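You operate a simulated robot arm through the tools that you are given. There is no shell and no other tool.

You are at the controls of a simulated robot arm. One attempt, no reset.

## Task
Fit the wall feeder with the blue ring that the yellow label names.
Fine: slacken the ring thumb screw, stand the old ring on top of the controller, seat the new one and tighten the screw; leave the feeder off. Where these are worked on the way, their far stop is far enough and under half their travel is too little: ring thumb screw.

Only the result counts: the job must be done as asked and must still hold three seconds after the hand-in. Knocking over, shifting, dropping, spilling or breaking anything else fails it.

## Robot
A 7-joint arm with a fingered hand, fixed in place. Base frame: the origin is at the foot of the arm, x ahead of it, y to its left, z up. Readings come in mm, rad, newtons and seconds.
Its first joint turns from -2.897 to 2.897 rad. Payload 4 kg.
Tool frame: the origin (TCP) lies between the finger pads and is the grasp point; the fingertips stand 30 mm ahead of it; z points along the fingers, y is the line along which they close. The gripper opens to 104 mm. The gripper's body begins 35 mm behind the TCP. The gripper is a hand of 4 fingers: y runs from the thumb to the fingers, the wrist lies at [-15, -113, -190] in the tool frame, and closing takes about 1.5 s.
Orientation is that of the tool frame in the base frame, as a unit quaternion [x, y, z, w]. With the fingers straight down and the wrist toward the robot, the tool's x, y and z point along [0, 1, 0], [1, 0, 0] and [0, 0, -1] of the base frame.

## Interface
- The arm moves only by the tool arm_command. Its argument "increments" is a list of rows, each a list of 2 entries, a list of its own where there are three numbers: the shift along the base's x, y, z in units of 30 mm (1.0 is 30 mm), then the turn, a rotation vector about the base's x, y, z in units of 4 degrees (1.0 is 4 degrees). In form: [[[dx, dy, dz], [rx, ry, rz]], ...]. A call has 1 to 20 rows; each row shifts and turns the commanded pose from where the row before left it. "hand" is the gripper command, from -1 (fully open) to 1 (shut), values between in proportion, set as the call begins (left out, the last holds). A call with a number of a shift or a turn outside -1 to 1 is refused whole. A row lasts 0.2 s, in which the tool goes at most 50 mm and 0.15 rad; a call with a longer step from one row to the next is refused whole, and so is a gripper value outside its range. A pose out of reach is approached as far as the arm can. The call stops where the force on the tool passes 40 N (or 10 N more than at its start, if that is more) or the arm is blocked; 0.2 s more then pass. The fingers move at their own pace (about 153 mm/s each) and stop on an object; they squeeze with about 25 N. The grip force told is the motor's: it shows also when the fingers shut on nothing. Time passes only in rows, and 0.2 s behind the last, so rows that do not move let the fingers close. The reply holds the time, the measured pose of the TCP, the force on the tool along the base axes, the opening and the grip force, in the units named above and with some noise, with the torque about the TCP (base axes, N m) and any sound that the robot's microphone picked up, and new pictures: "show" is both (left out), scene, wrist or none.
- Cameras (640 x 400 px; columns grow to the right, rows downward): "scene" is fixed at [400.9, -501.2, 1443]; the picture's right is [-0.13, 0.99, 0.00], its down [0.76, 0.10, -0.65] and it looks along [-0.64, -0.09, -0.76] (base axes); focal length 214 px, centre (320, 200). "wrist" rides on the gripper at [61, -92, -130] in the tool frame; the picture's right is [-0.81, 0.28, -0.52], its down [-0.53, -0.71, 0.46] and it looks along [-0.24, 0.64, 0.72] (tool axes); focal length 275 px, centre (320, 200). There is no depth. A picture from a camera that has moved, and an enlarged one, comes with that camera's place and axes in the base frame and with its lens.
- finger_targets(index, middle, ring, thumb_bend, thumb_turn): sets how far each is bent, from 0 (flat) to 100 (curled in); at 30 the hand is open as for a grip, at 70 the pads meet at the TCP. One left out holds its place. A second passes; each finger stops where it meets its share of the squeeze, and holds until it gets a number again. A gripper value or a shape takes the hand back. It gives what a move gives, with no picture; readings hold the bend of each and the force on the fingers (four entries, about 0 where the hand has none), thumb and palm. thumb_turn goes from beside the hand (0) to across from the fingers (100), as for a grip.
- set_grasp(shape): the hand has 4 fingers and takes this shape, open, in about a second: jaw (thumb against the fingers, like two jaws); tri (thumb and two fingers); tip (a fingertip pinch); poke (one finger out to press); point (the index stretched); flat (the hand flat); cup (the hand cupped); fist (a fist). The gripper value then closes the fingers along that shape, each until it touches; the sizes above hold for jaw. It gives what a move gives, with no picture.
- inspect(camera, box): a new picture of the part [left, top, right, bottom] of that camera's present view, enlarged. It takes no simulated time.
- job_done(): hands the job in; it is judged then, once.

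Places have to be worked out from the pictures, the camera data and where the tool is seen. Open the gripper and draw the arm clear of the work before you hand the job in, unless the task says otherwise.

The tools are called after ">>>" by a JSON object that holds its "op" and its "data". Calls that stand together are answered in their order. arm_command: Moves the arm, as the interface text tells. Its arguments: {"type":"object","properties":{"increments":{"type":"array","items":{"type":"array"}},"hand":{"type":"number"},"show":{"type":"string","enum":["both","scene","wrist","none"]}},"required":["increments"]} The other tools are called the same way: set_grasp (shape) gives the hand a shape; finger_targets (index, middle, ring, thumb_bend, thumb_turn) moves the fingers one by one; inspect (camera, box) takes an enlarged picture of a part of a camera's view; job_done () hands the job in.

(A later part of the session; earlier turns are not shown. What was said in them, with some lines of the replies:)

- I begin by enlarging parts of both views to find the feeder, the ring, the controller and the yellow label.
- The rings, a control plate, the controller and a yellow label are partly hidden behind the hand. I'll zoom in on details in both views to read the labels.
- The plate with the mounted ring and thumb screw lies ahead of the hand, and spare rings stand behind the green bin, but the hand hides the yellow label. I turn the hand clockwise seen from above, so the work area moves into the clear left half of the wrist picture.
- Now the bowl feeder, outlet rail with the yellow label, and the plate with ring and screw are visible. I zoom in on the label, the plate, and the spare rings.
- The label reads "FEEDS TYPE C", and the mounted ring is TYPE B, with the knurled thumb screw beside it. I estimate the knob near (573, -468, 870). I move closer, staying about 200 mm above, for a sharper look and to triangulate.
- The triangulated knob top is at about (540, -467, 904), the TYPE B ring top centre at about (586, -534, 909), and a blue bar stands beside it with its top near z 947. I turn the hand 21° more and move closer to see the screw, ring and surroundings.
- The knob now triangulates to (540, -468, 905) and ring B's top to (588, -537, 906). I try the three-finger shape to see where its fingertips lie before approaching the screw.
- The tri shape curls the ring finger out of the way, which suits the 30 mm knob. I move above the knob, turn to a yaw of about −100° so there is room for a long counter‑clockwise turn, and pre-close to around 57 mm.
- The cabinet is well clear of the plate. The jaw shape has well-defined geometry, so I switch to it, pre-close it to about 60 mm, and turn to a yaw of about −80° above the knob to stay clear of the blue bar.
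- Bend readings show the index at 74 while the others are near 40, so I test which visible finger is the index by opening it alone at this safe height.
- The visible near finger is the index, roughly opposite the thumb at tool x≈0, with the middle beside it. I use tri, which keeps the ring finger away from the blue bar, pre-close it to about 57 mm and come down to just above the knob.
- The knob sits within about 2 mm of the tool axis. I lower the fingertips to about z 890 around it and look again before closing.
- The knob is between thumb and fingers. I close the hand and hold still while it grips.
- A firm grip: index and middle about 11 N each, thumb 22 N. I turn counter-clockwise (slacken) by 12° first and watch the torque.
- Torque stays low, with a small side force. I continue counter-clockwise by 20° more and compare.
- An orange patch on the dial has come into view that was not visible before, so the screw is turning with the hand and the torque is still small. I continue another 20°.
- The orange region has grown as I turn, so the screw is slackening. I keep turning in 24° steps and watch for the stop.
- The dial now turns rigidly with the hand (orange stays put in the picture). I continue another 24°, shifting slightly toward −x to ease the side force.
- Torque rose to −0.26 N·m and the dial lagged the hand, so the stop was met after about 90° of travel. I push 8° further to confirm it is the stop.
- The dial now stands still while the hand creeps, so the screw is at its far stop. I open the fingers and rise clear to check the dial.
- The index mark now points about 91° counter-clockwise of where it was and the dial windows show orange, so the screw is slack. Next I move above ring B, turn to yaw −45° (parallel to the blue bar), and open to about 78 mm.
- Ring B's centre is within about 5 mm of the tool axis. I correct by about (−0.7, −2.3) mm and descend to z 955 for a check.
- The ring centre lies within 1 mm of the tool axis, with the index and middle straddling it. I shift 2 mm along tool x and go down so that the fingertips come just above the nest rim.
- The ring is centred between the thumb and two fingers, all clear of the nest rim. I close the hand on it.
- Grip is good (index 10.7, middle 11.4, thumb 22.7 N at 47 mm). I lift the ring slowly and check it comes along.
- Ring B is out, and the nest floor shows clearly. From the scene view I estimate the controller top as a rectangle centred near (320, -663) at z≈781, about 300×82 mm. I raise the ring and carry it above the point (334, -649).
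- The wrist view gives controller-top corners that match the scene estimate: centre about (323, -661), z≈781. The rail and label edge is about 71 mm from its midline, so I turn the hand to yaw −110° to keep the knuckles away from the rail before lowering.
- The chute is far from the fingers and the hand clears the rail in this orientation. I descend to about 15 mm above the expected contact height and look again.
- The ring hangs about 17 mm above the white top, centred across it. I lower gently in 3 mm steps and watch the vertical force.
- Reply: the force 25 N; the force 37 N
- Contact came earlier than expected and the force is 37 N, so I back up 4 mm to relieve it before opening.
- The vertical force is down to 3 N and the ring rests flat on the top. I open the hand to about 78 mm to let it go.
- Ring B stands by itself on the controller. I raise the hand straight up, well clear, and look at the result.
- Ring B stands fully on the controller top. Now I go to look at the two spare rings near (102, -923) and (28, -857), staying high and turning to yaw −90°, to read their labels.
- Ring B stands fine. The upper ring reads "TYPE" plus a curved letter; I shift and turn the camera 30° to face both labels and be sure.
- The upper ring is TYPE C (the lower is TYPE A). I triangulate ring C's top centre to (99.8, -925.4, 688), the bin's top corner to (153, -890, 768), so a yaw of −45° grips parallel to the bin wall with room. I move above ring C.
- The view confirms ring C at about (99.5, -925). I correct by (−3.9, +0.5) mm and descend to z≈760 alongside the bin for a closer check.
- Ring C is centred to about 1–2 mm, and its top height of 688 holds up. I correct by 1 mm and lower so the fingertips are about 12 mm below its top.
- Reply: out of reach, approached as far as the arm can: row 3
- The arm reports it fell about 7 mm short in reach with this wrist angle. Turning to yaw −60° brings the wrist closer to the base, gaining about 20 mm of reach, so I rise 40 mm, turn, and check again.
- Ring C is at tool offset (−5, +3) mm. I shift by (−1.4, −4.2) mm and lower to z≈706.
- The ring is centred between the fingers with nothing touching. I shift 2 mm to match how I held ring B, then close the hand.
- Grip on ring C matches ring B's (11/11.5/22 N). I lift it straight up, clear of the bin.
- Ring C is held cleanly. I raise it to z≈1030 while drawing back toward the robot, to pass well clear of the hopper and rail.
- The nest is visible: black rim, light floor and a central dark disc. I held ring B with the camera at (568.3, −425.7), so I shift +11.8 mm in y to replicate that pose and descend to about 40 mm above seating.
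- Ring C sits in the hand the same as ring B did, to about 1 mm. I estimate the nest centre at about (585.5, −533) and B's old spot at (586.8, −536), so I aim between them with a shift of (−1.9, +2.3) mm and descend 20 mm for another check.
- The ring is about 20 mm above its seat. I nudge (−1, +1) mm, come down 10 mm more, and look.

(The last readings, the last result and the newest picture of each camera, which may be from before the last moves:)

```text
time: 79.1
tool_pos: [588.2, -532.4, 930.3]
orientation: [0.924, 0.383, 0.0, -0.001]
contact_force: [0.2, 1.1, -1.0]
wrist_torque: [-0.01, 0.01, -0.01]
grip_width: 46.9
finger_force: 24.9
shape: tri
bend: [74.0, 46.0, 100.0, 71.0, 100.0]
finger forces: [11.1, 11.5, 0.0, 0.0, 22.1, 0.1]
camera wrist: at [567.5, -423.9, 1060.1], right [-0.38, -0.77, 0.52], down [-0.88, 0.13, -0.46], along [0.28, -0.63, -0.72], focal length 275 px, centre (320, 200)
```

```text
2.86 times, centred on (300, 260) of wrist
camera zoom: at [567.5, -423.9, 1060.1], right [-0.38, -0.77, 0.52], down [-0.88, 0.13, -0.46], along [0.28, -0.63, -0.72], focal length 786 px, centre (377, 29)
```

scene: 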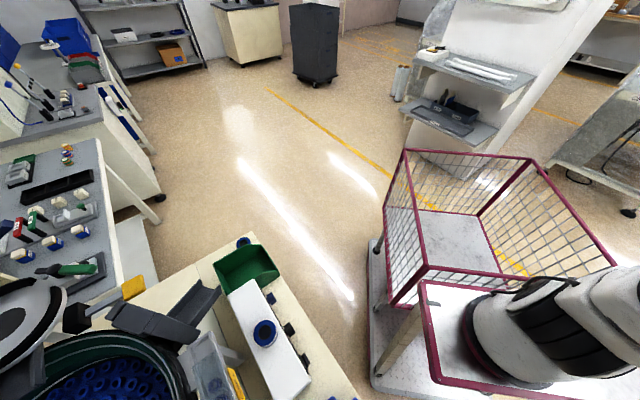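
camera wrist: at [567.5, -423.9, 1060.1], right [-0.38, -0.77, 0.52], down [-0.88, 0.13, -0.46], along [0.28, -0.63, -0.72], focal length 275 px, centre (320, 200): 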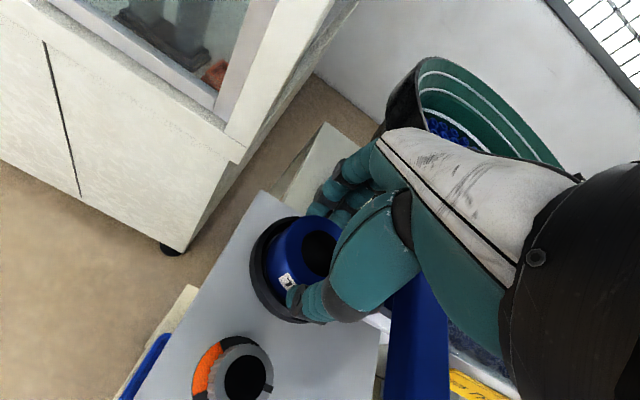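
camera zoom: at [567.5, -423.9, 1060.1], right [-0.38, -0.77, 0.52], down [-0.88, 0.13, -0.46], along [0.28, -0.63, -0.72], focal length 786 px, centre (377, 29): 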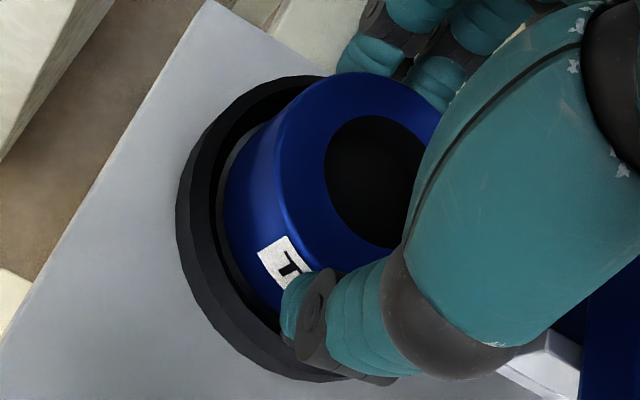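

The ring is on target about 7 mm above its seat, its edge inside the nest rim. I lower in 1.5 mm steps and watch the force.

>>> {"op": "arm_command", "data": {"increments": [[[0, 0, -0.05], [0, 0, 0]], [[0, 0, -0.05], [0, 0, 0]], [[0, 0, 0], [0, 0, 0]]], "show": "wrist"}}

>>> {"op": "inspect", "data": {"camera": "wrist", "box": [230, 190, 370, 330]}}

```text
time: 79.9
tool_pos: [588.2, -532.8, 927.3]
orientation: [0.924, 0.383, -0.001, 0.0]
contact_force: [0.5, 0.0, 0.0]
wrist_torque: [-0.01, 0.02, -0.02]
grip_width: 47.3
finger_force: 25.0
shape: tri
bend: [74.0, 46.0, 100.0, 71.0, 100.0]
finger forces: [10.9, 11.6, 0.0, 0.0, 22.1, 0.0]
camera wrist: at [567.2, -424.2, 1057.3], right [-0.38, -0.77, 0.52], down [-0.88, 0.13, -0.46], along [0.28, -0.63, -0.72], focal length 275 px, centre (320, 200)
```

wrist: 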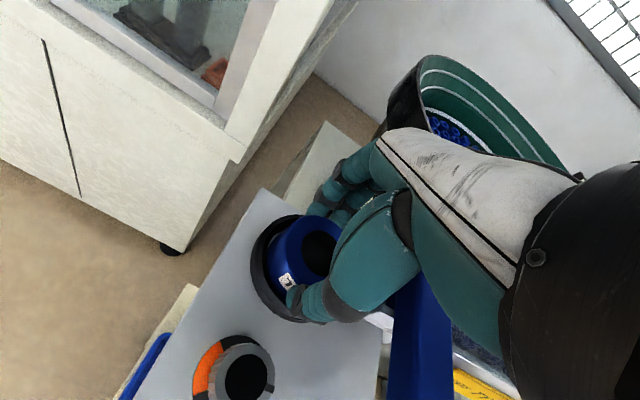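

```text
2.86 times, centred on (300, 260) of wrist
camera zoom: at [567.2, -424.2, 1057.3], right [-0.38, -0.77, 0.52], down [-0.88, 0.13, -0.46], along [0.28, -0.63, -0.72], focal length 786 px, centre (377, 29)
```

zoom: 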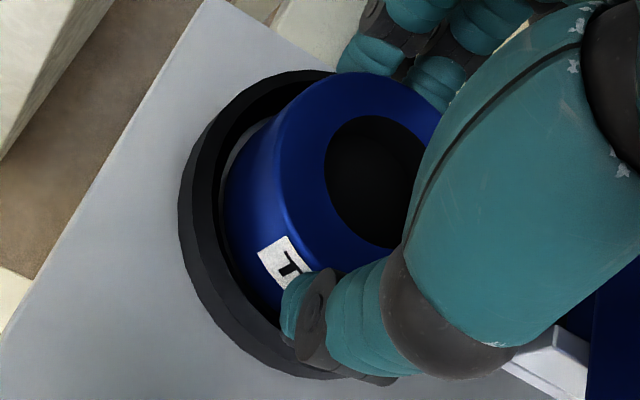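

Still no contact. I continue down.

>>> {"op": "arm_command", "data": {"increments": [[[0, 0, -0.05], [0, 0, 0]], [[0, 0, -0.05], [0, 0, 0]], [[0, 0, 0], [0, 0, 0]]], "show": "none"}}

>>> {"op": "inspect", "data": {"camera": "wrist", "box": [230, 190, 370, 330]}}

```text
time: 80.7
tool_pos: [588.4, -532.2, 924.7]
orientation: [0.924, 0.383, 0.001, 0.001]
contact_force: [0.4, -0.1, -1.0]
wrist_torque: [-0.01, -0.02, 0.02]
grip_width: 46.7
finger_force: 24.5
shape: tri
bend: [74.0, 46.0, 100.0, 71.0, 100.0]
finger forces: [10.9, 11.5, 0.0, 0.0, 22.1, 0.0]
```

```text
2.86 times, centred on (300, 260) of wrist
camera zoom: at [567.6, -423.7, 1054.7], right [-0.38, -0.77, 0.52], down [-0.88, 0.13, -0.46], along [0.28, -0.63, -0.72], focal length 786 px, centre (377, 29)
```

zoom: 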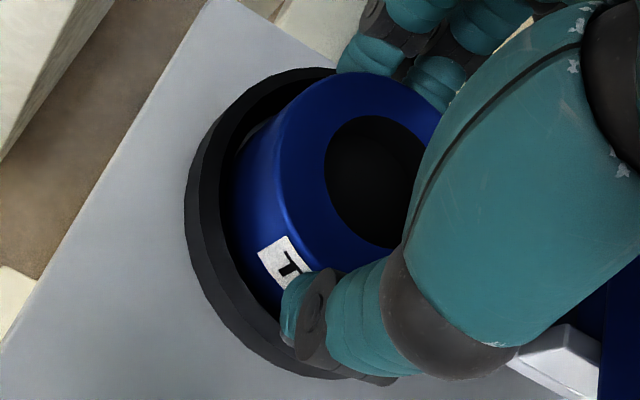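

>>> {"op": "arm_command", "data": {"increments": [[[0, 0, -0.05], [0, 0, 0]], [[0, 0, -0.05], [0, 0, 0]], [[0, 0, 0], [0, 0, 0]]], "show": "none"}}

>>> {"op": "inspect", "data": {"camera": "wrist", "box": [230, 190, 370, 330]}}

```text
time: 81.5
tool_pos: [586.6, -531.8, 921.7]
orientation: [0.924, 0.382, 0.0, 0.0]
contact_force: [1.4, -0.4, 5.0]
wrist_torque: [-0.07, -0.1, 0.01]
grip_width: 46.8
finger_force: 24.8
shape: tri
bend: [74.0, 46.0, 100.0, 72.0, 100.0]
finger forces: [12.2, 12.5, 0.1, 0.1, 22.4, 0.0]
```

```text
2.86 times, centred on (300, 260) of wrist
camera zoom: at [566.1, -422.9, 1052.4], right [-0.38, -0.77, 0.52], down [-0.88, 0.13, -0.46], along [0.28, -0.63, -0.72], focal length 786 px, centre (377, 29)
```

zoom: 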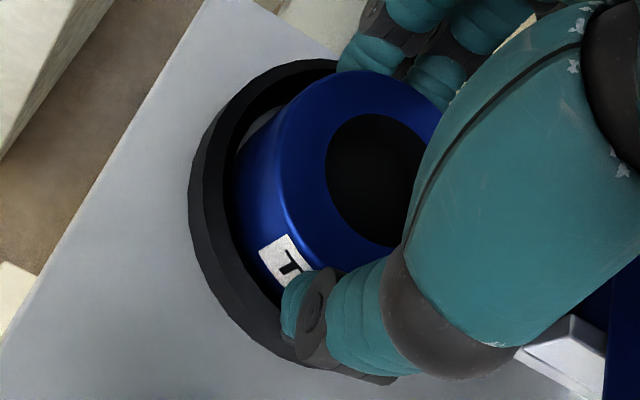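

The force rose to 5 N at the same height at which ring B had been gripped in its seat, so ring C is on the nest floor. I press 1 mm more to be sure it is a firm bottom.

>>> {"op": "arm_command", "data": {"increments": [[[0, 0, -0.035], [0, 0, 0]], [[0, 0, 0], [0, 0, 0]]], "show": "none"}}

>>> {"op": "inspect", "data": {"camera": "wrist", "box": [230, 190, 370, 330]}}

```text
time: 82.1
tool_pos: [587.2, -531.5, 922.3]
orientation: [0.924, 0.383, -0.001, 0.002]
contact_force: [0.2, 0.8, 18.5]
wrist_torque: [0.0, -0.02, 0.02]
grip_width: 47.6
finger_force: 24.6
shape: tri
bend: [74.0, 46.0, 100.0, 72.0, 100.0]
finger forces: [12.5, 13.4, 0.0, 0.0, 25.7, 0.0]
```

```text
2.86 times, centred on (300, 260) of wrist
camera zoom: at [566.5, -422.9, 1051.2], right [-0.38, -0.77, 0.52], down [-0.88, 0.13, -0.46], along [0.28, -0.63, -0.72], focal length 786 px, centre (377, 29)
```

zoom: 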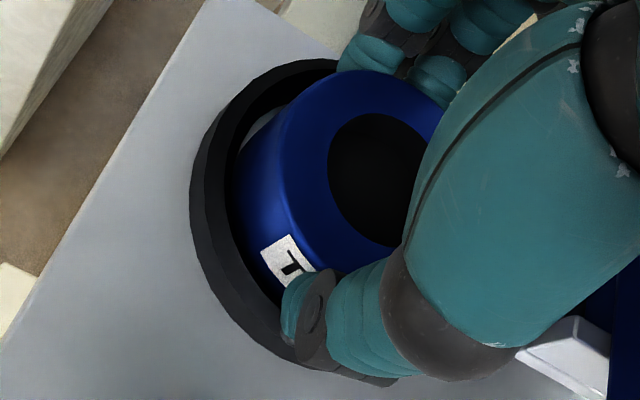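

A firm, level bottom (18 N, no tilt torque). I ease up 1 mm and open the hand.

>>> {"op": "arm_command", "data": {"increments": [[[0, 0, 0.04], [0, 0, 0]], [[0, 0, 0], [0, 0, 0]]], "show": "none"}}

>>> {"op": "arm_command", "data": {"increments": [[[0, 0, 0], [0, 0, 0]], [[0, 0, 0], [0, 0, 0]], [[0, 0, 0], [0, 0, 0]], [[0, 0, 0], [0, 0, 0]], [[0, 0, 0], [0, 0, 0]]], "hand": -0.5, "show": "wrist"}}

>>> {"op": "inspect", "data": {"camera": "wrist", "box": [230, 190, 370, 330]}}

```text
time: 82.7
tool_pos: [587.8, -531.0, 921.5]
orientation: [0.924, 0.383, 0.0, 0.001]
contact_force: [2.4, -1.5, 16.3]
wrist_torque: [-0.07, -0.05, -0.01]
grip_width: 47.7
finger_force: 24.8
shape: tri
bend: [74.0, 45.0, 100.0, 72.0, 100.0]
finger forces: [13.4, 14.0, 0.1, 0.1, 24.8, 0.0]
```

```text
time: 83.9
tool_pos: [588.9, -531.9, 920.8]
orientation: [0.924, 0.383, 0.0, 0.0]
contact_force: [0.7, 1.2, -0.7]
wrist_torque: [-0.01, -0.02, -0.02]
grip_width: 77.7
finger_force: 0.0
shape: tri
bend: [27.0, 36.0, 99.0, 54.0, 99.0]
finger forces: [0.0, 0.0, 0.1, 0.1, 0.0, 0.0]
camera wrist: at [566.4, -423.2, 1051.0], right [-0.38, -0.77, 0.52], down [-0.88, 0.13, -0.46], along [0.28, -0.63, -0.72], focal length 275 px, centre (320, 200)
```

wrist: 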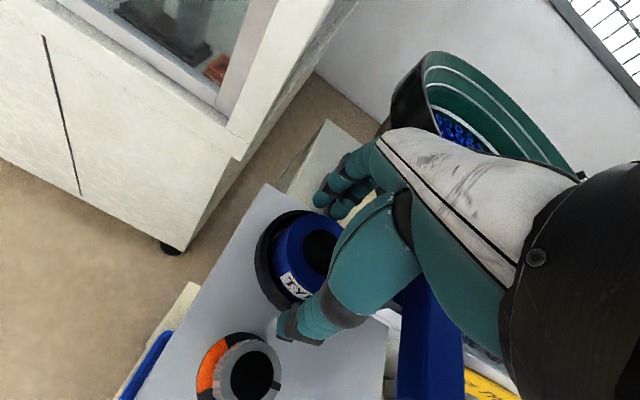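

```text
2.86 times, centred on (300, 260) of wrist
camera zoom: at [566.4, -423.2, 1051.0], right [-0.38, -0.77, 0.52], down [-0.88, 0.13, -0.46], along [0.28, -0.63, -0.72], focal length 786 px, centre (377, 29)
```

zoom: 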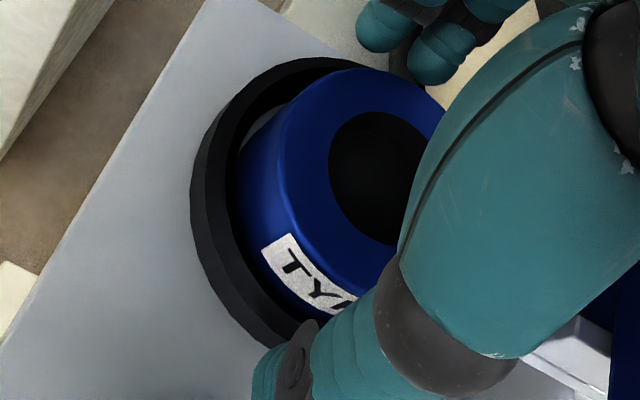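

Ring C is released and stands in the nest. I rise straight up and step back to the same viewpoint as before, to compare its seating with ring B's.

>>> {"op": "arm_command", "data": {"increments": [[[0, 0, 0.4], [0, 0, 0]], [[0, 0, 0.9], [0, 0, 0]], [[0, 0, 0.9], [0, 0, 0]], [[0, 0, 0.8], [0, 0, 0]], [[-0.8, 0.3, 0], [0, 0, 0]], [[-0.8, 0.3, 0], [0, 0, 0]], [[-0.8, 0.3, 0], [0, 0, 0]], [[-0.8, 0.3, 0], [0, 0, 0]], [[-0.8, 0.3, 0], [0, 0, 0]], [[0, 0, 0], [0, 0, 0]]], "show": "wrist"}}

>>> {"op": "inspect", "data": {"camera": "wrist", "box": [160, 120, 320, 260]}}

```text
time: 86.1
tool_pos: [469.4, -487.4, 1012.4]
orientation: [0.924, 0.383, 0.0, 0.0]
contact_force: [0.0, 0.6, 0.2]
wrist_torque: [0.03, -0.02, -0.02]
grip_width: 77.9
finger_force: 0.0
shape: tri
bend: [27.0, 36.0, 99.0, 54.0, 99.0]
finger forces: [0.0, 0.0, 0.0, 0.0, 0.0, 0.0]
camera wrist: at [447.8, -378.5, 1141.7], right [-0.38, -0.77, 0.52], down [-0.88, 0.13, -0.45], along [0.28, -0.63, -0.72], focal length 275 px, centre (320, 200)
```

wrist: 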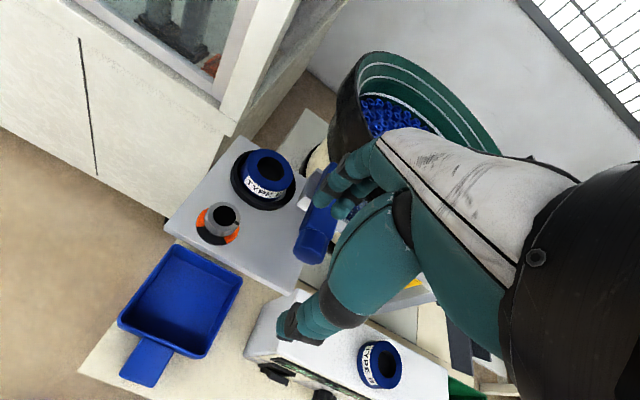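

```text
2.86 times, centred on (240, 190) of wrist
camera zoom: at [447.8, -378.5, 1141.7], right [-0.38, -0.77, 0.52], down [-0.88, 0.13, -0.45], along [0.28, -0.63, -0.72], focal length 786 px, centre (549, 229)
```

zoom: 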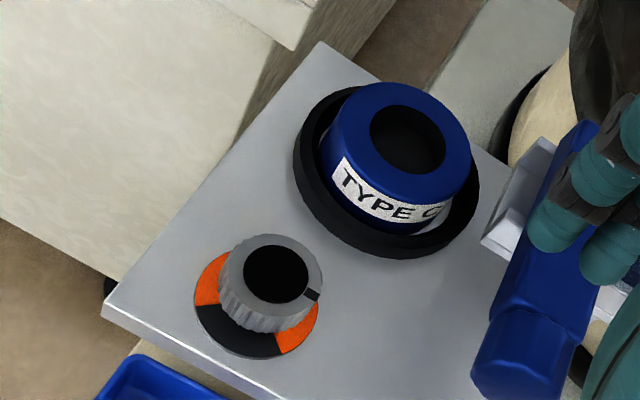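

>>> {"op": "inspect", "data": {"camera": "wrist", "box": [220, 140, 310, 220]}}

>>> {"op": "inspect", "data": {"camera": "wrist", "box": [185, 190, 255, 250]}}

>>> {"op": "inspect", "data": {"camera": "wrist", "box": [240, 290, 450, 400]}}

```text
5.00 times, centred on (265, 180) of wrist
camera zoom: at [447.8, -378.5, 1141.7], right [-0.38, -0.77, 0.52], down [-0.88, 0.13, -0.45], along [0.28, -0.63, -0.72], focal length 1376 px, centre (595, 300)
```

zoom: 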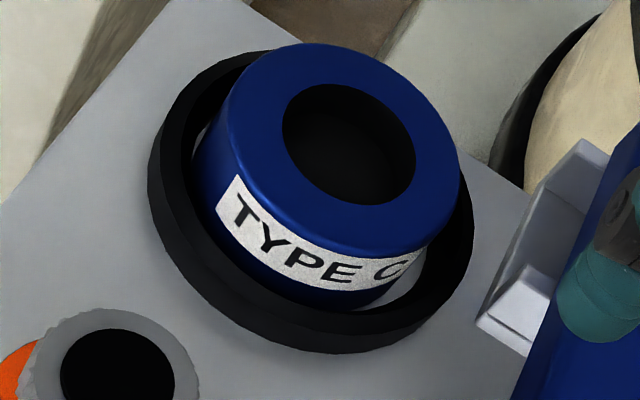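

```text
6.67 times, centred on (220, 220) of wrist
camera zoom: at [447.8, -378.5, 1141.7], right [-0.38, -0.77, 0.52], down [-0.88, 0.13, -0.45], along [0.28, -0.63, -0.72], focal length 1835 px, centre (987, 67)
```

zoom: 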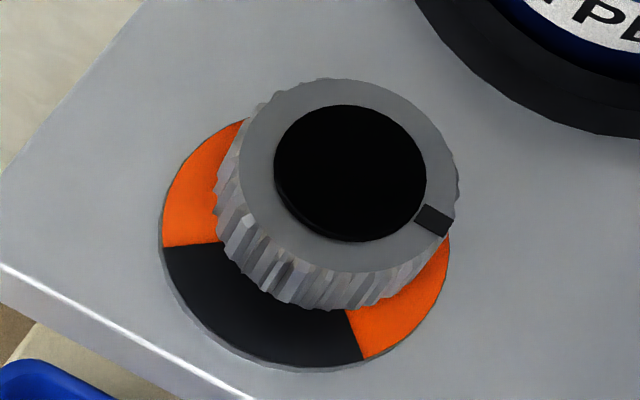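

```text
3.05 times, centred on (345, 345) of wrist
camera zoom: at [447.8, -378.5, 1141.7], right [-0.38, -0.77, 0.52], down [-0.88, 0.13, -0.45], along [0.28, -0.63, -0.72], focal length 839 px, centre (244, -242)
```

zoom: 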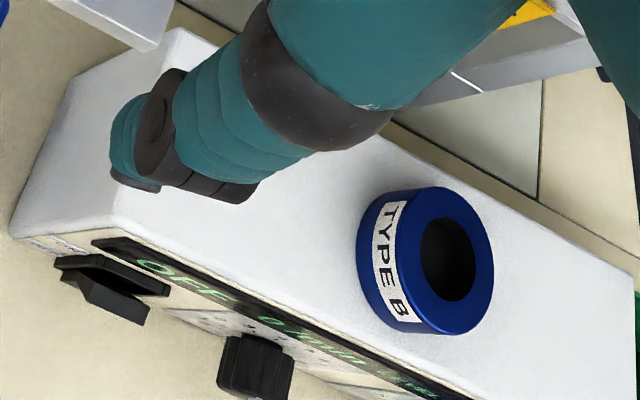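

Ring C is seated upright in the nest, much as ring B was, and ring B stands on the controller with the feeder reading OFF. Now I return to the screw: above (542, −469.5), turned to yaw +15°, to tighten clockwise over the full travel.

>>> {"op": "arm_command", "data": {"increments": [[[0.62, 0.15, 0], [0, 0, 1]], [[0.62, 0.15, 0], [0, 0, 1]], [[0.62, 0.15, 0], [0, 0, 1]], [[0.55, 0.12, 0], [0, 0, 1]], [[0, 0, 0], [0, 0, 1]], [[0, 0, 0], [0, 0, 1]], [[0, 0, 0], [0, 0, 1]], [[0, 0, 0], [0, 0, 1]], [[0, 0, 0], [0, 0, 1]], [[0, 0, 0], [0, 0, 1]], [[0, 0, 0], [0, 0, 1]], [[0, 0, 0], [0, 0, 1]], [[0, 0, 0], [0, 0, 1]], [[0, 0, 0], [0, 0, 1]], [[0, 0, 0], [0, 0, 1]], [[0, 0, 0], [0, 0, 0]], [[0, 0, 0], [0, 0, 0]]], "hand": -0.1, "show": "wrist"}}

>>> {"op": "inspect", "data": {"camera": "wrist", "box": [200, 160, 400, 360]}}

```text
time: 89.7
tool_pos: [540.4, -471.2, 1012.8]
orientation: [0.609, 0.793, 0.0, -0.001]
contact_force: [0.9, -0.7, 0.3]
wrist_torque: [-0.01, 0.02, 0.03]
grip_width: 57.6
finger_force: 0.1
shape: tri
bend: [74.0, 42.0, 99.0, 67.0, 100.0]
finger forces: [0.1, 0.0, 0.0, 0.0, 0.1, 0.0]
camera wrist: at [436.0, -434.9, 1142.4], right [0.48, -0.71, 0.52], down [-0.55, -0.7, -0.46], along [0.69, -0.07, -0.72], focal length 275 px, centre (320, 200)
```

wrist: 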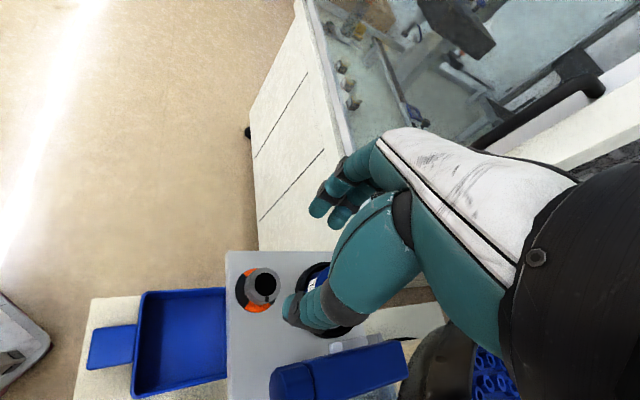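

```text
2.00 times, centred on (300, 260) of wrist
camera zoom: at [436.0, -434.9, 1142.4], right [0.48, -0.71, 0.52], down [-0.55, -0.7, -0.46], along [0.69, -0.07, -0.72], focal length 551 px, centre (360, 80)
```

zoom: 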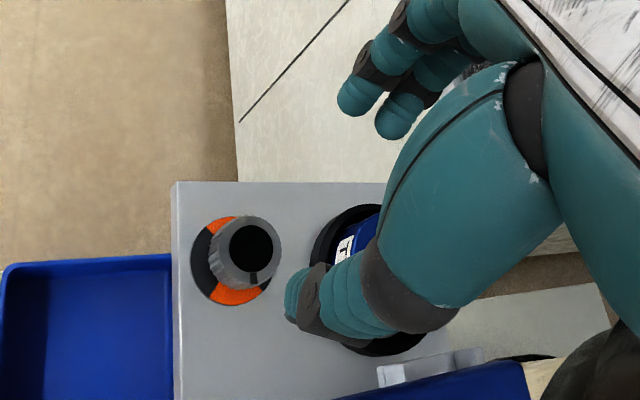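

The knob is centred to within a few mm. Earlier side forces suggested a small systematic offset, so I shift (+2, +0.6) mm and descend around the knob to z≈921.

>>> {"op": "arm_command", "data": {"increments": [[[0.073, 0.02, -0.5], [0, 0, 0]], [[0, 0, -0.7], [0, 0, 0]], [[0, 0, -0.7], [0, 0, 0]], [[0, 0, -0.6], [0, 0, 0]], [[0, 0, -0.3], [0, 0, 0]], [[0, 0, -0.25], [0, 0, 0]], [[0, 0, 0], [0, 0, 0]]], "show": "wrist"}}

>>> {"op": "inspect", "data": {"camera": "wrist", "box": [220, 160, 420, 360]}}

```text
time: 91.3
tool_pos: [543.7, -469.9, 921.3]
orientation: [0.609, 0.793, 0.0, -0.001]
contact_force: [0.2, 0.3, 0.4]
wrist_torque: [0.01, 0.01, -0.02]
grip_width: 57.6
finger_force: 0.1
shape: tri
bend: [74.0, 42.0, 99.0, 67.0, 100.0]
finger forces: [0.0, 0.0, 0.1, 0.0, 0.0, 0.0]
camera wrist: at [439.0, -434.0, 1050.5], right [0.48, -0.71, 0.52], down [-0.55, -0.7, -0.46], along [0.69, -0.07, -0.72], focal length 275 px, centre (320, 200)
```

wrist: 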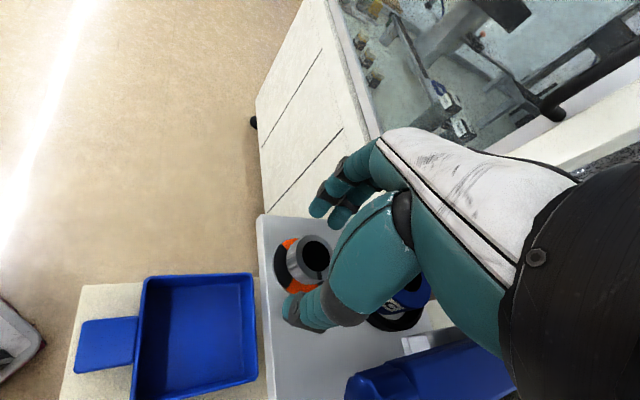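

```text
2.00 times, centred on (320, 260) of wrist
camera zoom: at [439.0, -434.0, 1050.5], right [0.48, -0.71, 0.52], down [-0.55, -0.7, -0.46], along [0.69, -0.07, -0.72], focal length 551 px, centre (320, 80)
```

zoom: 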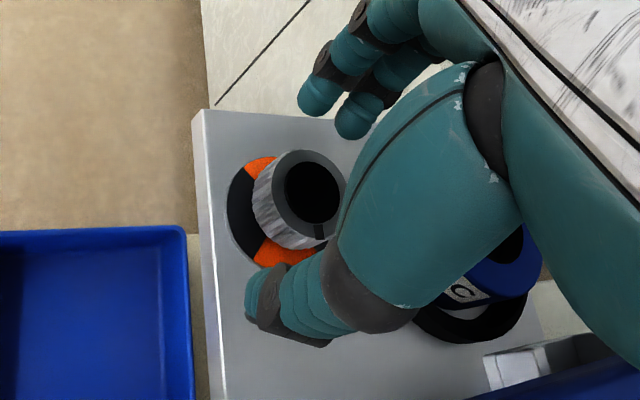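

The knob lies between thumb and fingers. I close the grip on it.

>>> {"op": "arm_command", "data": {"increments": [[[0, 0, 0], [0, 0, 0]], [[0, 0, 0], [0, 0, 0]], [[0, 0, 0], [0, 0, 0]], [[0, 0, 0], [0, 0, 0]], [[0, 0, 0], [0, 0, 0]], [[0, 0, 0], [0, 0, 0]], [[0, 0, 0], [0, 0, 0]], [[0, 0, 0], [0, 0, 0]]], "hand": 1, "show": "none"}}

>>> {"op": "inspect", "data": {"camera": "wrist", "box": [240, 180, 380, 320]}}

```text
time: 93.1
tool_pos: [542.5, -470.6, 920.8]
orientation: [0.609, 0.793, 0.0, 0.0]
contact_force: [-1.5, 0.7, -3.3]
wrist_torque: [0.01, 0.03, 0.01]
grip_width: 24.1
finger_force: 24.9
shape: tri
bend: [73.0, 60.0, 100.0, 74.0, 100.0]
finger forces: [11.4, 10.2, 0.1, 0.1, 22.7, 0.0]
```

```text
2.86 times, centred on (310, 250) of wrist
camera zoom: at [438.9, -434.1, 1050.6], right [0.48, -0.71, 0.52], down [-0.55, -0.7, -0.46], along [0.69, -0.07, -0.72], focal length 786 px, centre (349, 57)
```

zoom: 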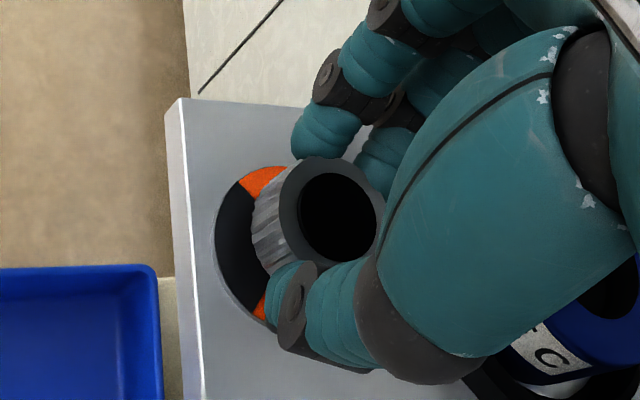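

A firm grip again. I turn clockwise 20° and watch the torque and dial.

>>> {"op": "arm_command", "data": {"increments": [[[0, 0, 0], [0, 0, -1]], [[0, 0, 0], [0, 0, -1]], [[0, 0, 0], [0, 0, -1]], [[0, 0, 0], [0, 0, -1]], [[0, 0, 0], [0, 0, -1]], [[0, 0, 0], [0, 0, 0]]], "show": "none"}}

>>> {"op": "inspect", "data": {"camera": "wrist", "box": [240, 180, 380, 320]}}

```text
time: 94.5
tool_pos: [542.9, -469.7, 922.3]
orientation: [0.738, 0.675, 0.0, 0.0]
contact_force: [2.4, -2.3, -9.6]
wrist_torque: [-0.04, -0.13, 0.0]
grip_width: 23.4
finger_force: 25.2
shape: tri
bend: [73.0, 59.0, 100.0, 74.0, 100.0]
finger forces: [11.2, 13.1, 0.0, 0.0, 21.5, 0.1]
```

```text
2.86 times, centred on (310, 250) of wrist
camera zoom: at [457.1, -400.2, 1051.2], right [0.2, -0.83, 0.52], down [-0.76, -0.47, -0.46], along [0.62, -0.3, -0.72], focal length 786 px, centre (349, 57)
```

zoom: 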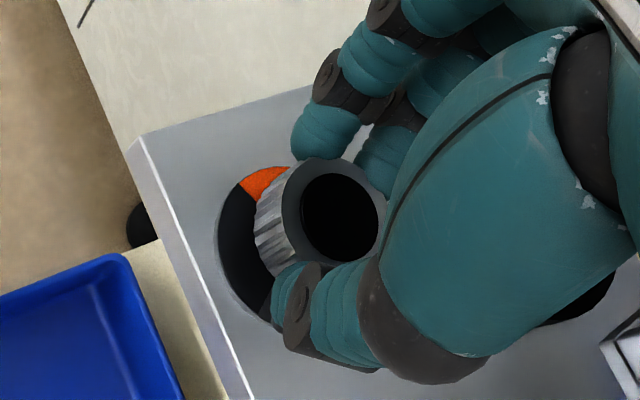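

Turning freely with the dial changing. I continue 24° clockwise.

>>> {"op": "arm_command", "data": {"increments": [[[0, 0, 0], [0, 0, -1]], [[0, 0, 0], [0, 0, -1]], [[0, 0, 0], [0, 0, -1]], [[0, 0, 0], [0, 0, -1]], [[0, 0, 0], [0, 0, -1]], [[0, 0, 0], [0, 0, -1]], [[0, 0, 0], [0, 0, 0]]], "show": "none"}}

>>> {"op": "inspect", "data": {"camera": "wrist", "box": [240, 180, 380, 320]}}

```text
time: 96.1
tool_pos: [542.4, -470.3, 922.9]
orientation: [0.861, 0.508, 0.0, -0.002]
contact_force: [5.5, -0.7, -10.3]
wrist_torque: [-0.09, -0.21, 0.02]
grip_width: 23.1
finger_force: 25.1
shape: tri
bend: [73.0, 59.0, 100.0, 74.0, 100.0]
finger forces: [13.6, 12.8, 0.0, 0.1, 20.7, 0.0]
```

```text
2.86 times, centred on (310, 250) of wrist
camera zoom: at [492.2, -372.0, 1051.4], right [-0.15, -0.84, 0.52], down [-0.88, -0.12, -0.46], along [0.45, -0.53, -0.73], focal length 786 px, centre (349, 57)
```

zoom: 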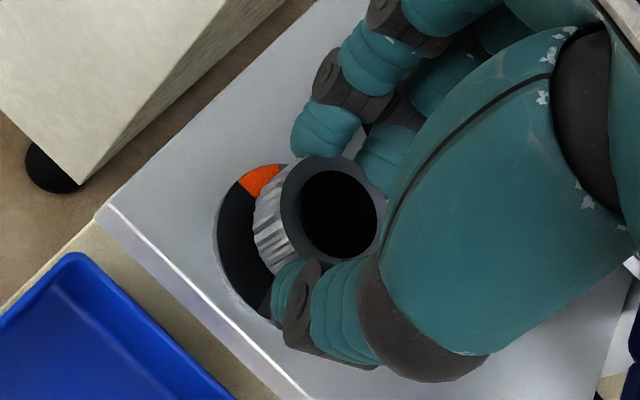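

>>> {"op": "arm_command", "data": {"increments": [[[0, 0, 0], [0, 0, -1]], [[0, 0, 0], [0, 0, -1]], [[0, 0, -0.02], [0, 0, -1]], [[0, 0, 0], [0, 0, -1]], [[0, 0, 0], [0, 0, -1]], [[0, 0, 0], [0, 0, -1]], [[0, 0, 0], [0, 0, 0]]], "show": "none"}}

>>> {"op": "inspect", "data": {"camera": "wrist", "box": [240, 180, 380, 320]}}

```text
time: 97.7
tool_pos: [542.2, -470.8, 921.5]
orientation: [0.948, 0.318, 0.0, 0.0]
contact_force: [5.7, -2.2, -5.0]
wrist_torque: [-0.17, -0.19, 0.02]
grip_width: 23.3
finger_force: 24.8
shape: tri
bend: [73.0, 59.0, 100.0, 74.0, 100.0]
finger forces: [13.9, 13.2, 0.0, 0.1, 20.8, 0.1]
```

```text
2.86 times, centred on (310, 250) of wrist
camera zoom: at [536.6, -359.9, 1051.0], right [-0.48, -0.71, 0.52], down [-0.85, 0.25, -0.46], along [0.19, -0.66, -0.72], focal length 786 px, centre (349, 57)
```

zoom: 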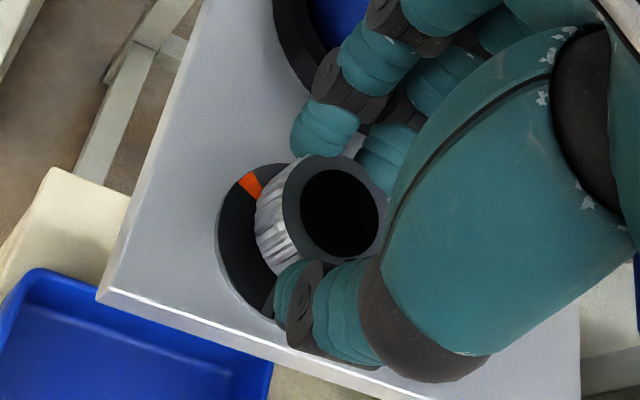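

The orange patch is shrinking, so the screw nears tight. I continue 20° clockwise.

>>> {"op": "arm_command", "data": {"increments": [[[0, 0, 0], [0, 0, -1]], [[0, 0, 0], [0, 0, -1]], [[0, 0, 0], [0, 0, -1]], [[0, 0, 0], [0, 0, -1]], [[0, 0, 0], [0, 0, -1]], [[0, 0, 0], [0, 0, 0]]], "show": "none"}}

>>> {"op": "inspect", "data": {"camera": "wrist", "box": [240, 180, 380, 320]}}

```text
time: 99.1
tool_pos: [543.8, -470.0, 920.6]
orientation: [0.989, 0.148, 0.0, 0.0]
contact_force: [5.5, -3.9, 7.0]
wrist_torque: [-0.18, -0.17, 0.05]
grip_width: 23.2
finger_force: 25.4
shape: tri
bend: [73.0, 58.0, 100.0, 74.0, 100.0]
finger forces: [14.8, 13.8, 0.0, 0.1, 22.3, 0.1]
```

```text
2.86 times, centred on (310, 250) of wrist
camera zoom: at [574.5, -364.5, 1050.1], right [-0.69, -0.5, 0.52], down [-0.72, 0.53, -0.46], along [-0.04, -0.69, -0.72], focal length 786 px, centre (349, 57)
```

zoom: 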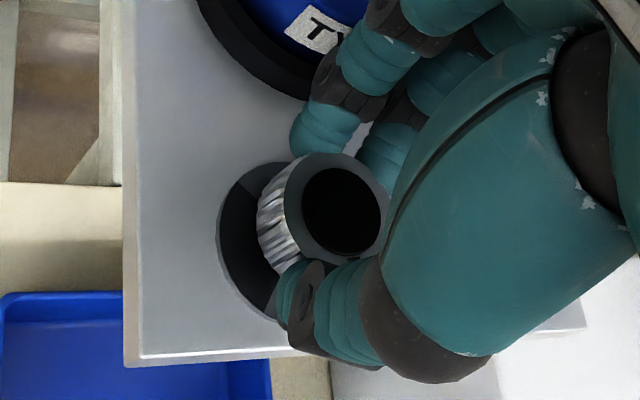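

The orange is gone and no stop yet. I turn further clockwise to find the tight stop.

>>> {"op": "arm_command", "data": {"increments": [[[0, 0, 0], [0, 0, -1]], [[0, 0, 0], [0, 0, -1]], [[0, 0, 0], [0, 0, -1]], [[0, 0, 0], [0, 0, 0]]], "show": "none"}}

>>> {"op": "inspect", "data": {"camera": "wrist", "box": [240, 180, 380, 320]}}

```text
time: 100.1
tool_pos: [543.8, -469.7, 920.2]
orientation: [0.999, 0.043, 0.0, 0.0]
contact_force: [10.5, -6.9, 8.8]
wrist_torque: [-0.31, -0.27, 0.2]
grip_width: 23.5
finger_force: 24.7
shape: tri
bend: [73.0, 58.0, 100.0, 75.0, 100.0]
finger forces: [16.5, 14.3, 0.1, 0.0, 21.3, 0.0]
```

```text
2.86 times, centred on (310, 250) of wrist
camera zoom: at [595.9, -372.9, 1049.9], right [-0.78, -0.34, 0.52], down [-0.59, 0.66, -0.46], along [-0.19, -0.66, -0.72], focal length 786 px, centre (349, 57)
```

zoom: 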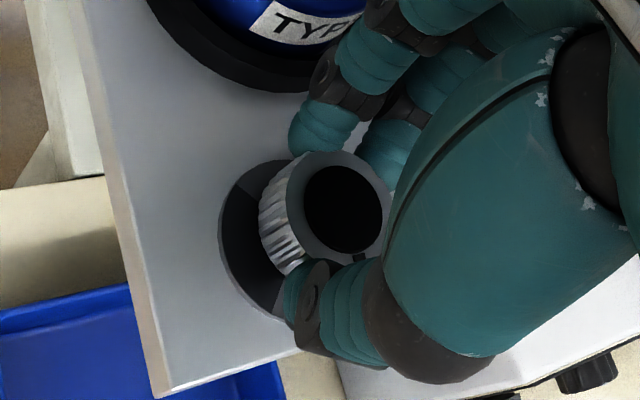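

Torque climbs to 0.2 N·m, so the stop is being met. I press 8° more to be sure it's fully tight.

>>> {"op": "arm_command", "data": {"increments": [[[0, 0, 0], [0, 0, -1]], [[0, 0, 0], [0, 0, -1]], [[0, 0, 0], [0, 0, 0]]], "show": "none"}}

>>> {"op": "inspect", "data": {"camera": "wrist", "box": [240, 180, 380, 320]}}

```text
time: 100.9
tool_pos: [543.3, -471.0, 919.3]
orientation: [1.0, -0.026, 0.001, -0.001]
contact_force: [16.7, -6.3, 12.7]
wrist_torque: [-0.37, -0.41, 0.33]
grip_width: 23.5
finger_force: 24.6
shape: tri
bend: [73.0, 57.0, 100.0, 75.0, 100.0]
finger forces: [17.7, 15.3, 0.0, 0.1, 21.4, 0.0]
```

```text
2.86 times, centred on (310, 250) of wrist
camera zoom: at [609.5, -381.1, 1049.5], right [-0.82, -0.23, 0.52], down [-0.5, 0.74, -0.46], along [-0.28, -0.63, -0.72], focal length 786 px, centre (349, 57)
```

zoom: 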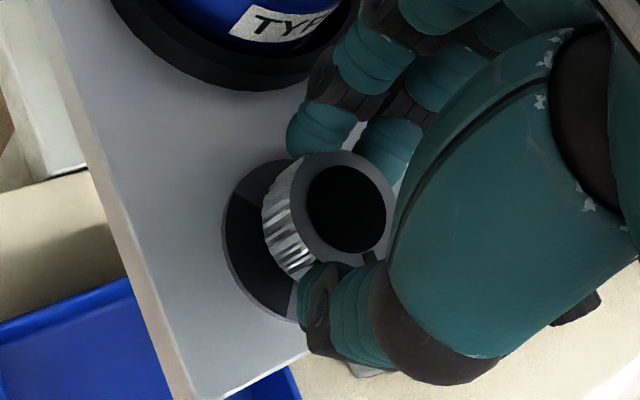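

Torque is 0.33 N·m against the stop with the dial no longer following, so the screw is tight. I open the fingers, rise and inspect.

>>> {"op": "arm_command", "data": {"increments": [[[0, 0, 0], [0, 0, 0]], [[0, 0, 0], [0, 0, 0]], [[0, 0, 0], [0, 0, 0]], [[0, 0, 0], [0, 0, 0]], [[0, 0, 0.4], [0, 0, 0]], [[0, 0, 0.8], [0, 0, 0]], [[0, 0, 0.9], [0, 0, 0]], [[0, 0, 0.9], [0, 0, 0]], [[0, 0, 0], [0, 0, 0]]], "hand": -0.1, "show": "wrist"}}

>>> {"op": "inspect", "data": {"camera": "wrist", "box": [170, 160, 340, 320]}}

>>> {"op": "inspect", "data": {"camera": "wrist", "box": [225, 250, 305, 320]}}

```text
time: 102.9
tool_pos: [542.9, -470.6, 1010.3]
orientation: [1.0, -0.026, 0.001, 0.0]
contact_force: [0.3, 0.0, -1.0]
wrist_torque: [-0.04, -0.01, 0.0]
grip_width: 56.7
finger_force: 0.0
shape: tri
bend: [74.0, 43.0, 99.0, 67.0, 100.0]
finger forces: [0.0, 0.1, 0.0, 0.0, 0.1, 0.0]
camera wrist: at [608.7, -381.5, 1140.8], right [-0.82, -0.23, 0.52], down [-0.5, 0.74, -0.46], along [-0.28, -0.63, -0.72], focal length 275 px, centre (320, 200)
```

wrist: 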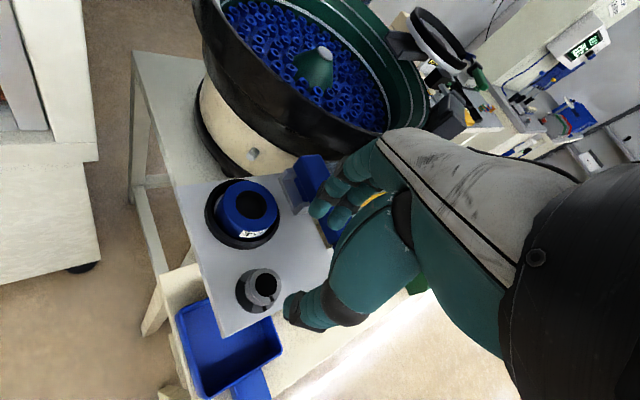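

```text
2.50 times, centred on (255, 240) of wrist
camera zoom: at [608.7, -381.5, 1140.8], right [-0.82, -0.23, 0.52], down [-0.5, 0.74, -0.46], along [-0.28, -0.63, -0.72], focal length 688 px, centre (482, 100)
```

zoom: 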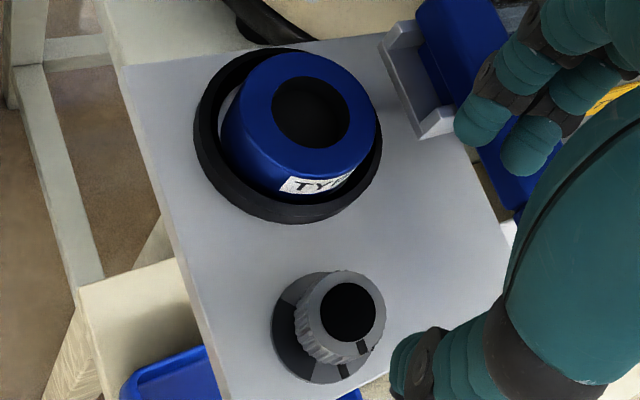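

```text
5.71 times, centred on (265, 285) of wrist
camera zoom: at [608.7, -381.5, 1140.8], right [-0.82, -0.23, 0.52], down [-0.5, 0.74, -0.46], along [-0.28, -0.63, -0.72], focal length 1573 px, centre (634, -286)
```

zoom: 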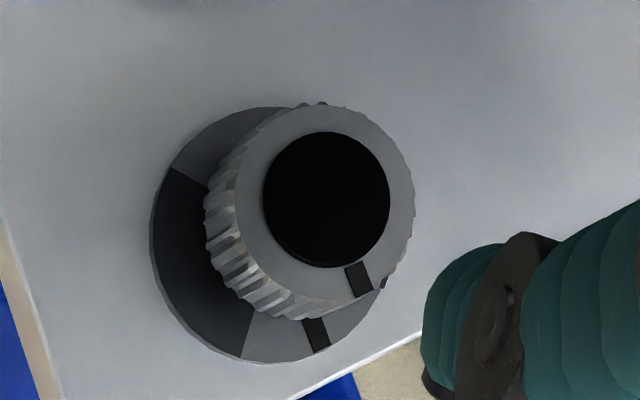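

The index mark is back on the base line and the dial shows plain gray, so the screw is tight. I open the hand fully and draw the arm up and back, clear of the work.

>>> {"op": "arm_command", "data": {"increments": [[[0, 0, 0.9], [0, 0, 0]], [[0, 0, 0.9], [0, 0, 0]], [[-0.3, 0.2, 0.9], [0, 0, 1]], [[-0.7, 0.1, 0.5], [0, 0, 1]], [[-0.9, 0, 0.3], [0, 0, 1]], [[-0.9, 0, 0.3], [0, 0, 1]], [[-0.9, 0, 0.3], [0, 0, 1]], [[-0.9, 0, 0], [0, 0, 1]], [[-0.9, 0, 0], [0, 0, 1]], [[-0.9, 0, 0], [0, 0, 1]], [[-0.9, 0, 0], [0, 0, 1]], [[-0.9, 0, 0], [0, 0, 1]], [[0, 0, 0], [0, 0, 1]], [[0, 0, 0], [0, 0, 1]], [[0, 0, 0], [0, 0, 0]]], "hand": -1, "show": "both"}}

>>> {"op": "inspect", "data": {"camera": "wrist", "box": [160, 120, 340, 280]}}

>>> {"op": "inspect", "data": {"camera": "scene", "box": [160, 220, 340, 400]}}

```text
time: 106.1
tool_pos: [295.8, -461.9, 1132.6]
orientation: [0.924, 0.383, 0.0, 0.0]
contact_force: [-0.3, 0.0, 0.0]
wrist_torque: [0.03, -0.01, 0.02]
grip_width: 103.7
finger_force: 0.0
shape: tri
bend: [30.0, 30.0, 99.0, 30.0, 98.0]
finger forces: [0.1, 0.1, 0.0, 0.1, 0.0, 0.0]
camera wrist: at [274.1, -353.2, 1262.3], right [-0.38, -0.77, 0.52], down [-0.88, 0.13, -0.46], along [0.28, -0.63, -0.72], focal length 275 px, centre (320, 200)
```

scene: 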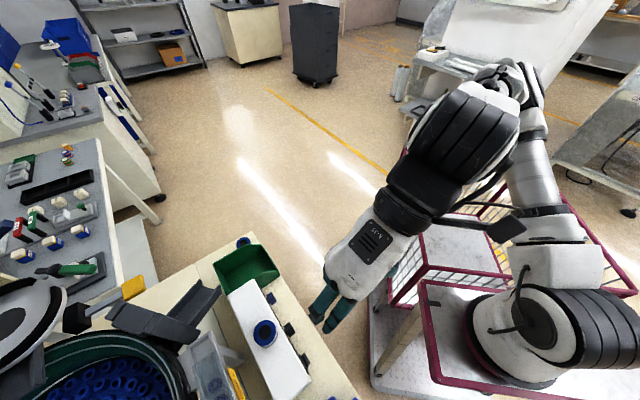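
wrist: 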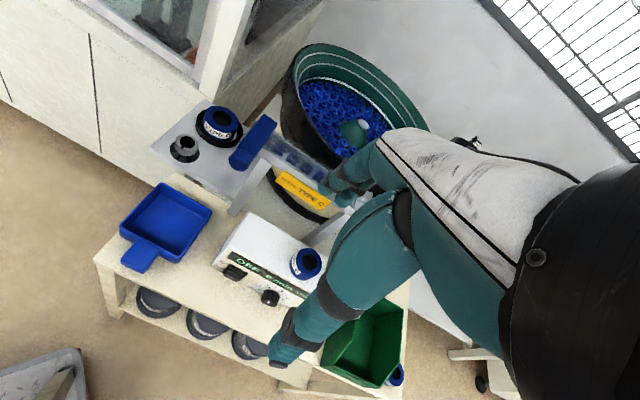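

```text
2.50 times, centred on (250, 200) of wrist
camera zoom: at [274.1, -353.2, 1262.3], right [-0.38, -0.77, 0.52], down [-0.88, 0.13, -0.46], along [0.28, -0.63, -0.72], focal length 688 px, centre (495, 200)
```

zoom: 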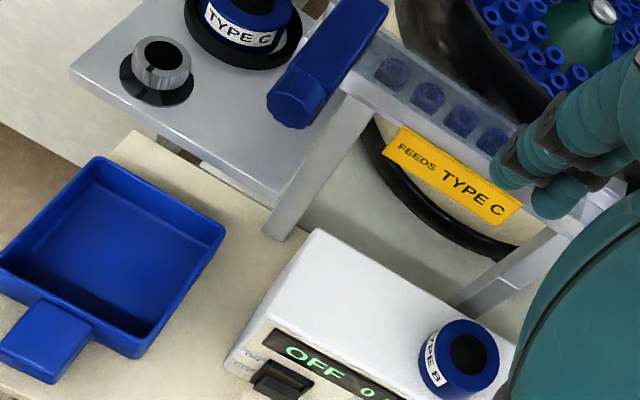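

```text
2.22 times, centred on (250, 310) of scene
camera zoom: at [400.9, -501.2, 1443.0], right [-0.13, 0.99, 0.0], down [0.76, 0.1, -0.65], along [-0.64, -0.09, -0.76], focal length 477 px, centre (476, -44)
```

zoom: 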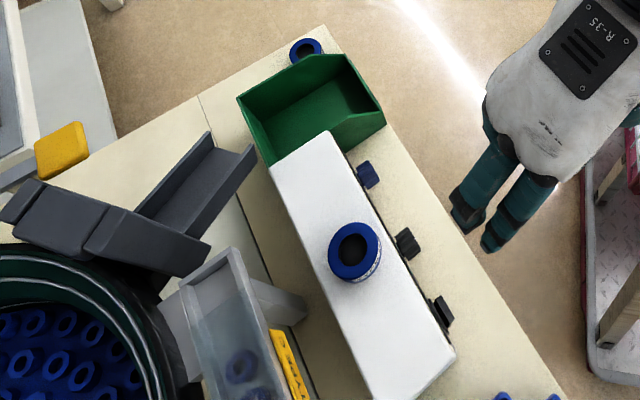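

>>> {"op": "inspect", "data": {"camera": "wrist", "box": [150, 90, 290, 210]}}

>>> {"op": "inspect", "data": {"camera": "wrist", "box": [200, 210, 340, 310]}}

```text
3.33 times, centred on (220, 150) of wrist
camera zoom: at [274.1, -353.2, 1262.3], right [-0.38, -0.77, 0.52], down [-0.88, 0.13, -0.46], along [0.28, -0.63, -0.72], focal length 918 px, centre (653, 367)
```

zoom: 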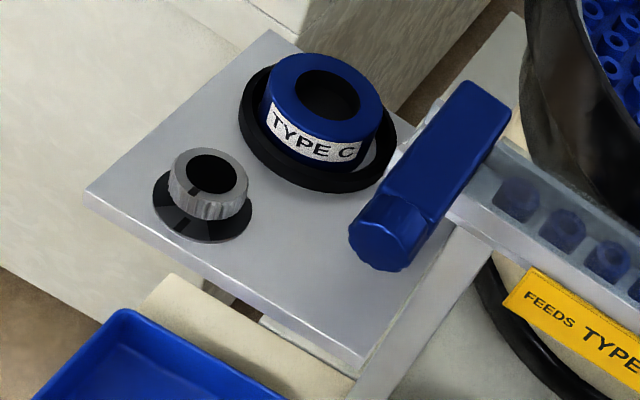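

```text
4.00 times, centred on (270, 260) of wrist
camera zoom: at [274.1, -353.2, 1262.3], right [-0.38, -0.77, 0.52], down [-0.88, 0.13, -0.46], along [0.28, -0.63, -0.72], focal length 1101 px, centre (520, -40)
```

zoom: 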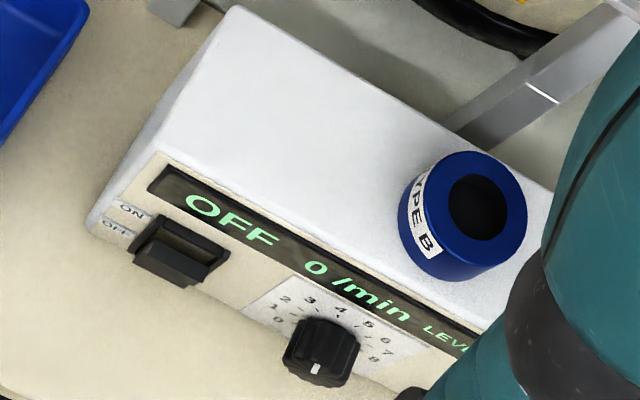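

The pictures confirm the result: TYPE C is seated in the nest, the screw mark is back on its line, TYPE B stands on the controller, and the display still reads OFF. The hand is open and the arm is clear, so I hand in the job.

>>> {"op": "job_done", "data": {}}

```text
The job is handed in.
```

The feeder now has the TYPE C ring, the one the yellow label names ("FEEDS TYPE C"), and I have handed the job in. I don't have the judge's verdict yet.

- **Screw slackened:** I turned the ring thumb screw counter-clockwise about 90° to its far stop before touching the ring.
- **Old ring:** TYPE B stands upright on top of the controller, fully on the surface.
- **New ring:** TYPE C sits upright on the nest floor, within about 2 mm of where TYPE B sat.
- **Screw tightened:** I turned it clockwise until it stopped. Its mark is back on the base line and the orange slack indicator is gone.
- **Feeder:** it was left off, and the display still reads OFF.

I saw nothing else knocked over or moved. The hand is open and the arm is drawn back from the work.
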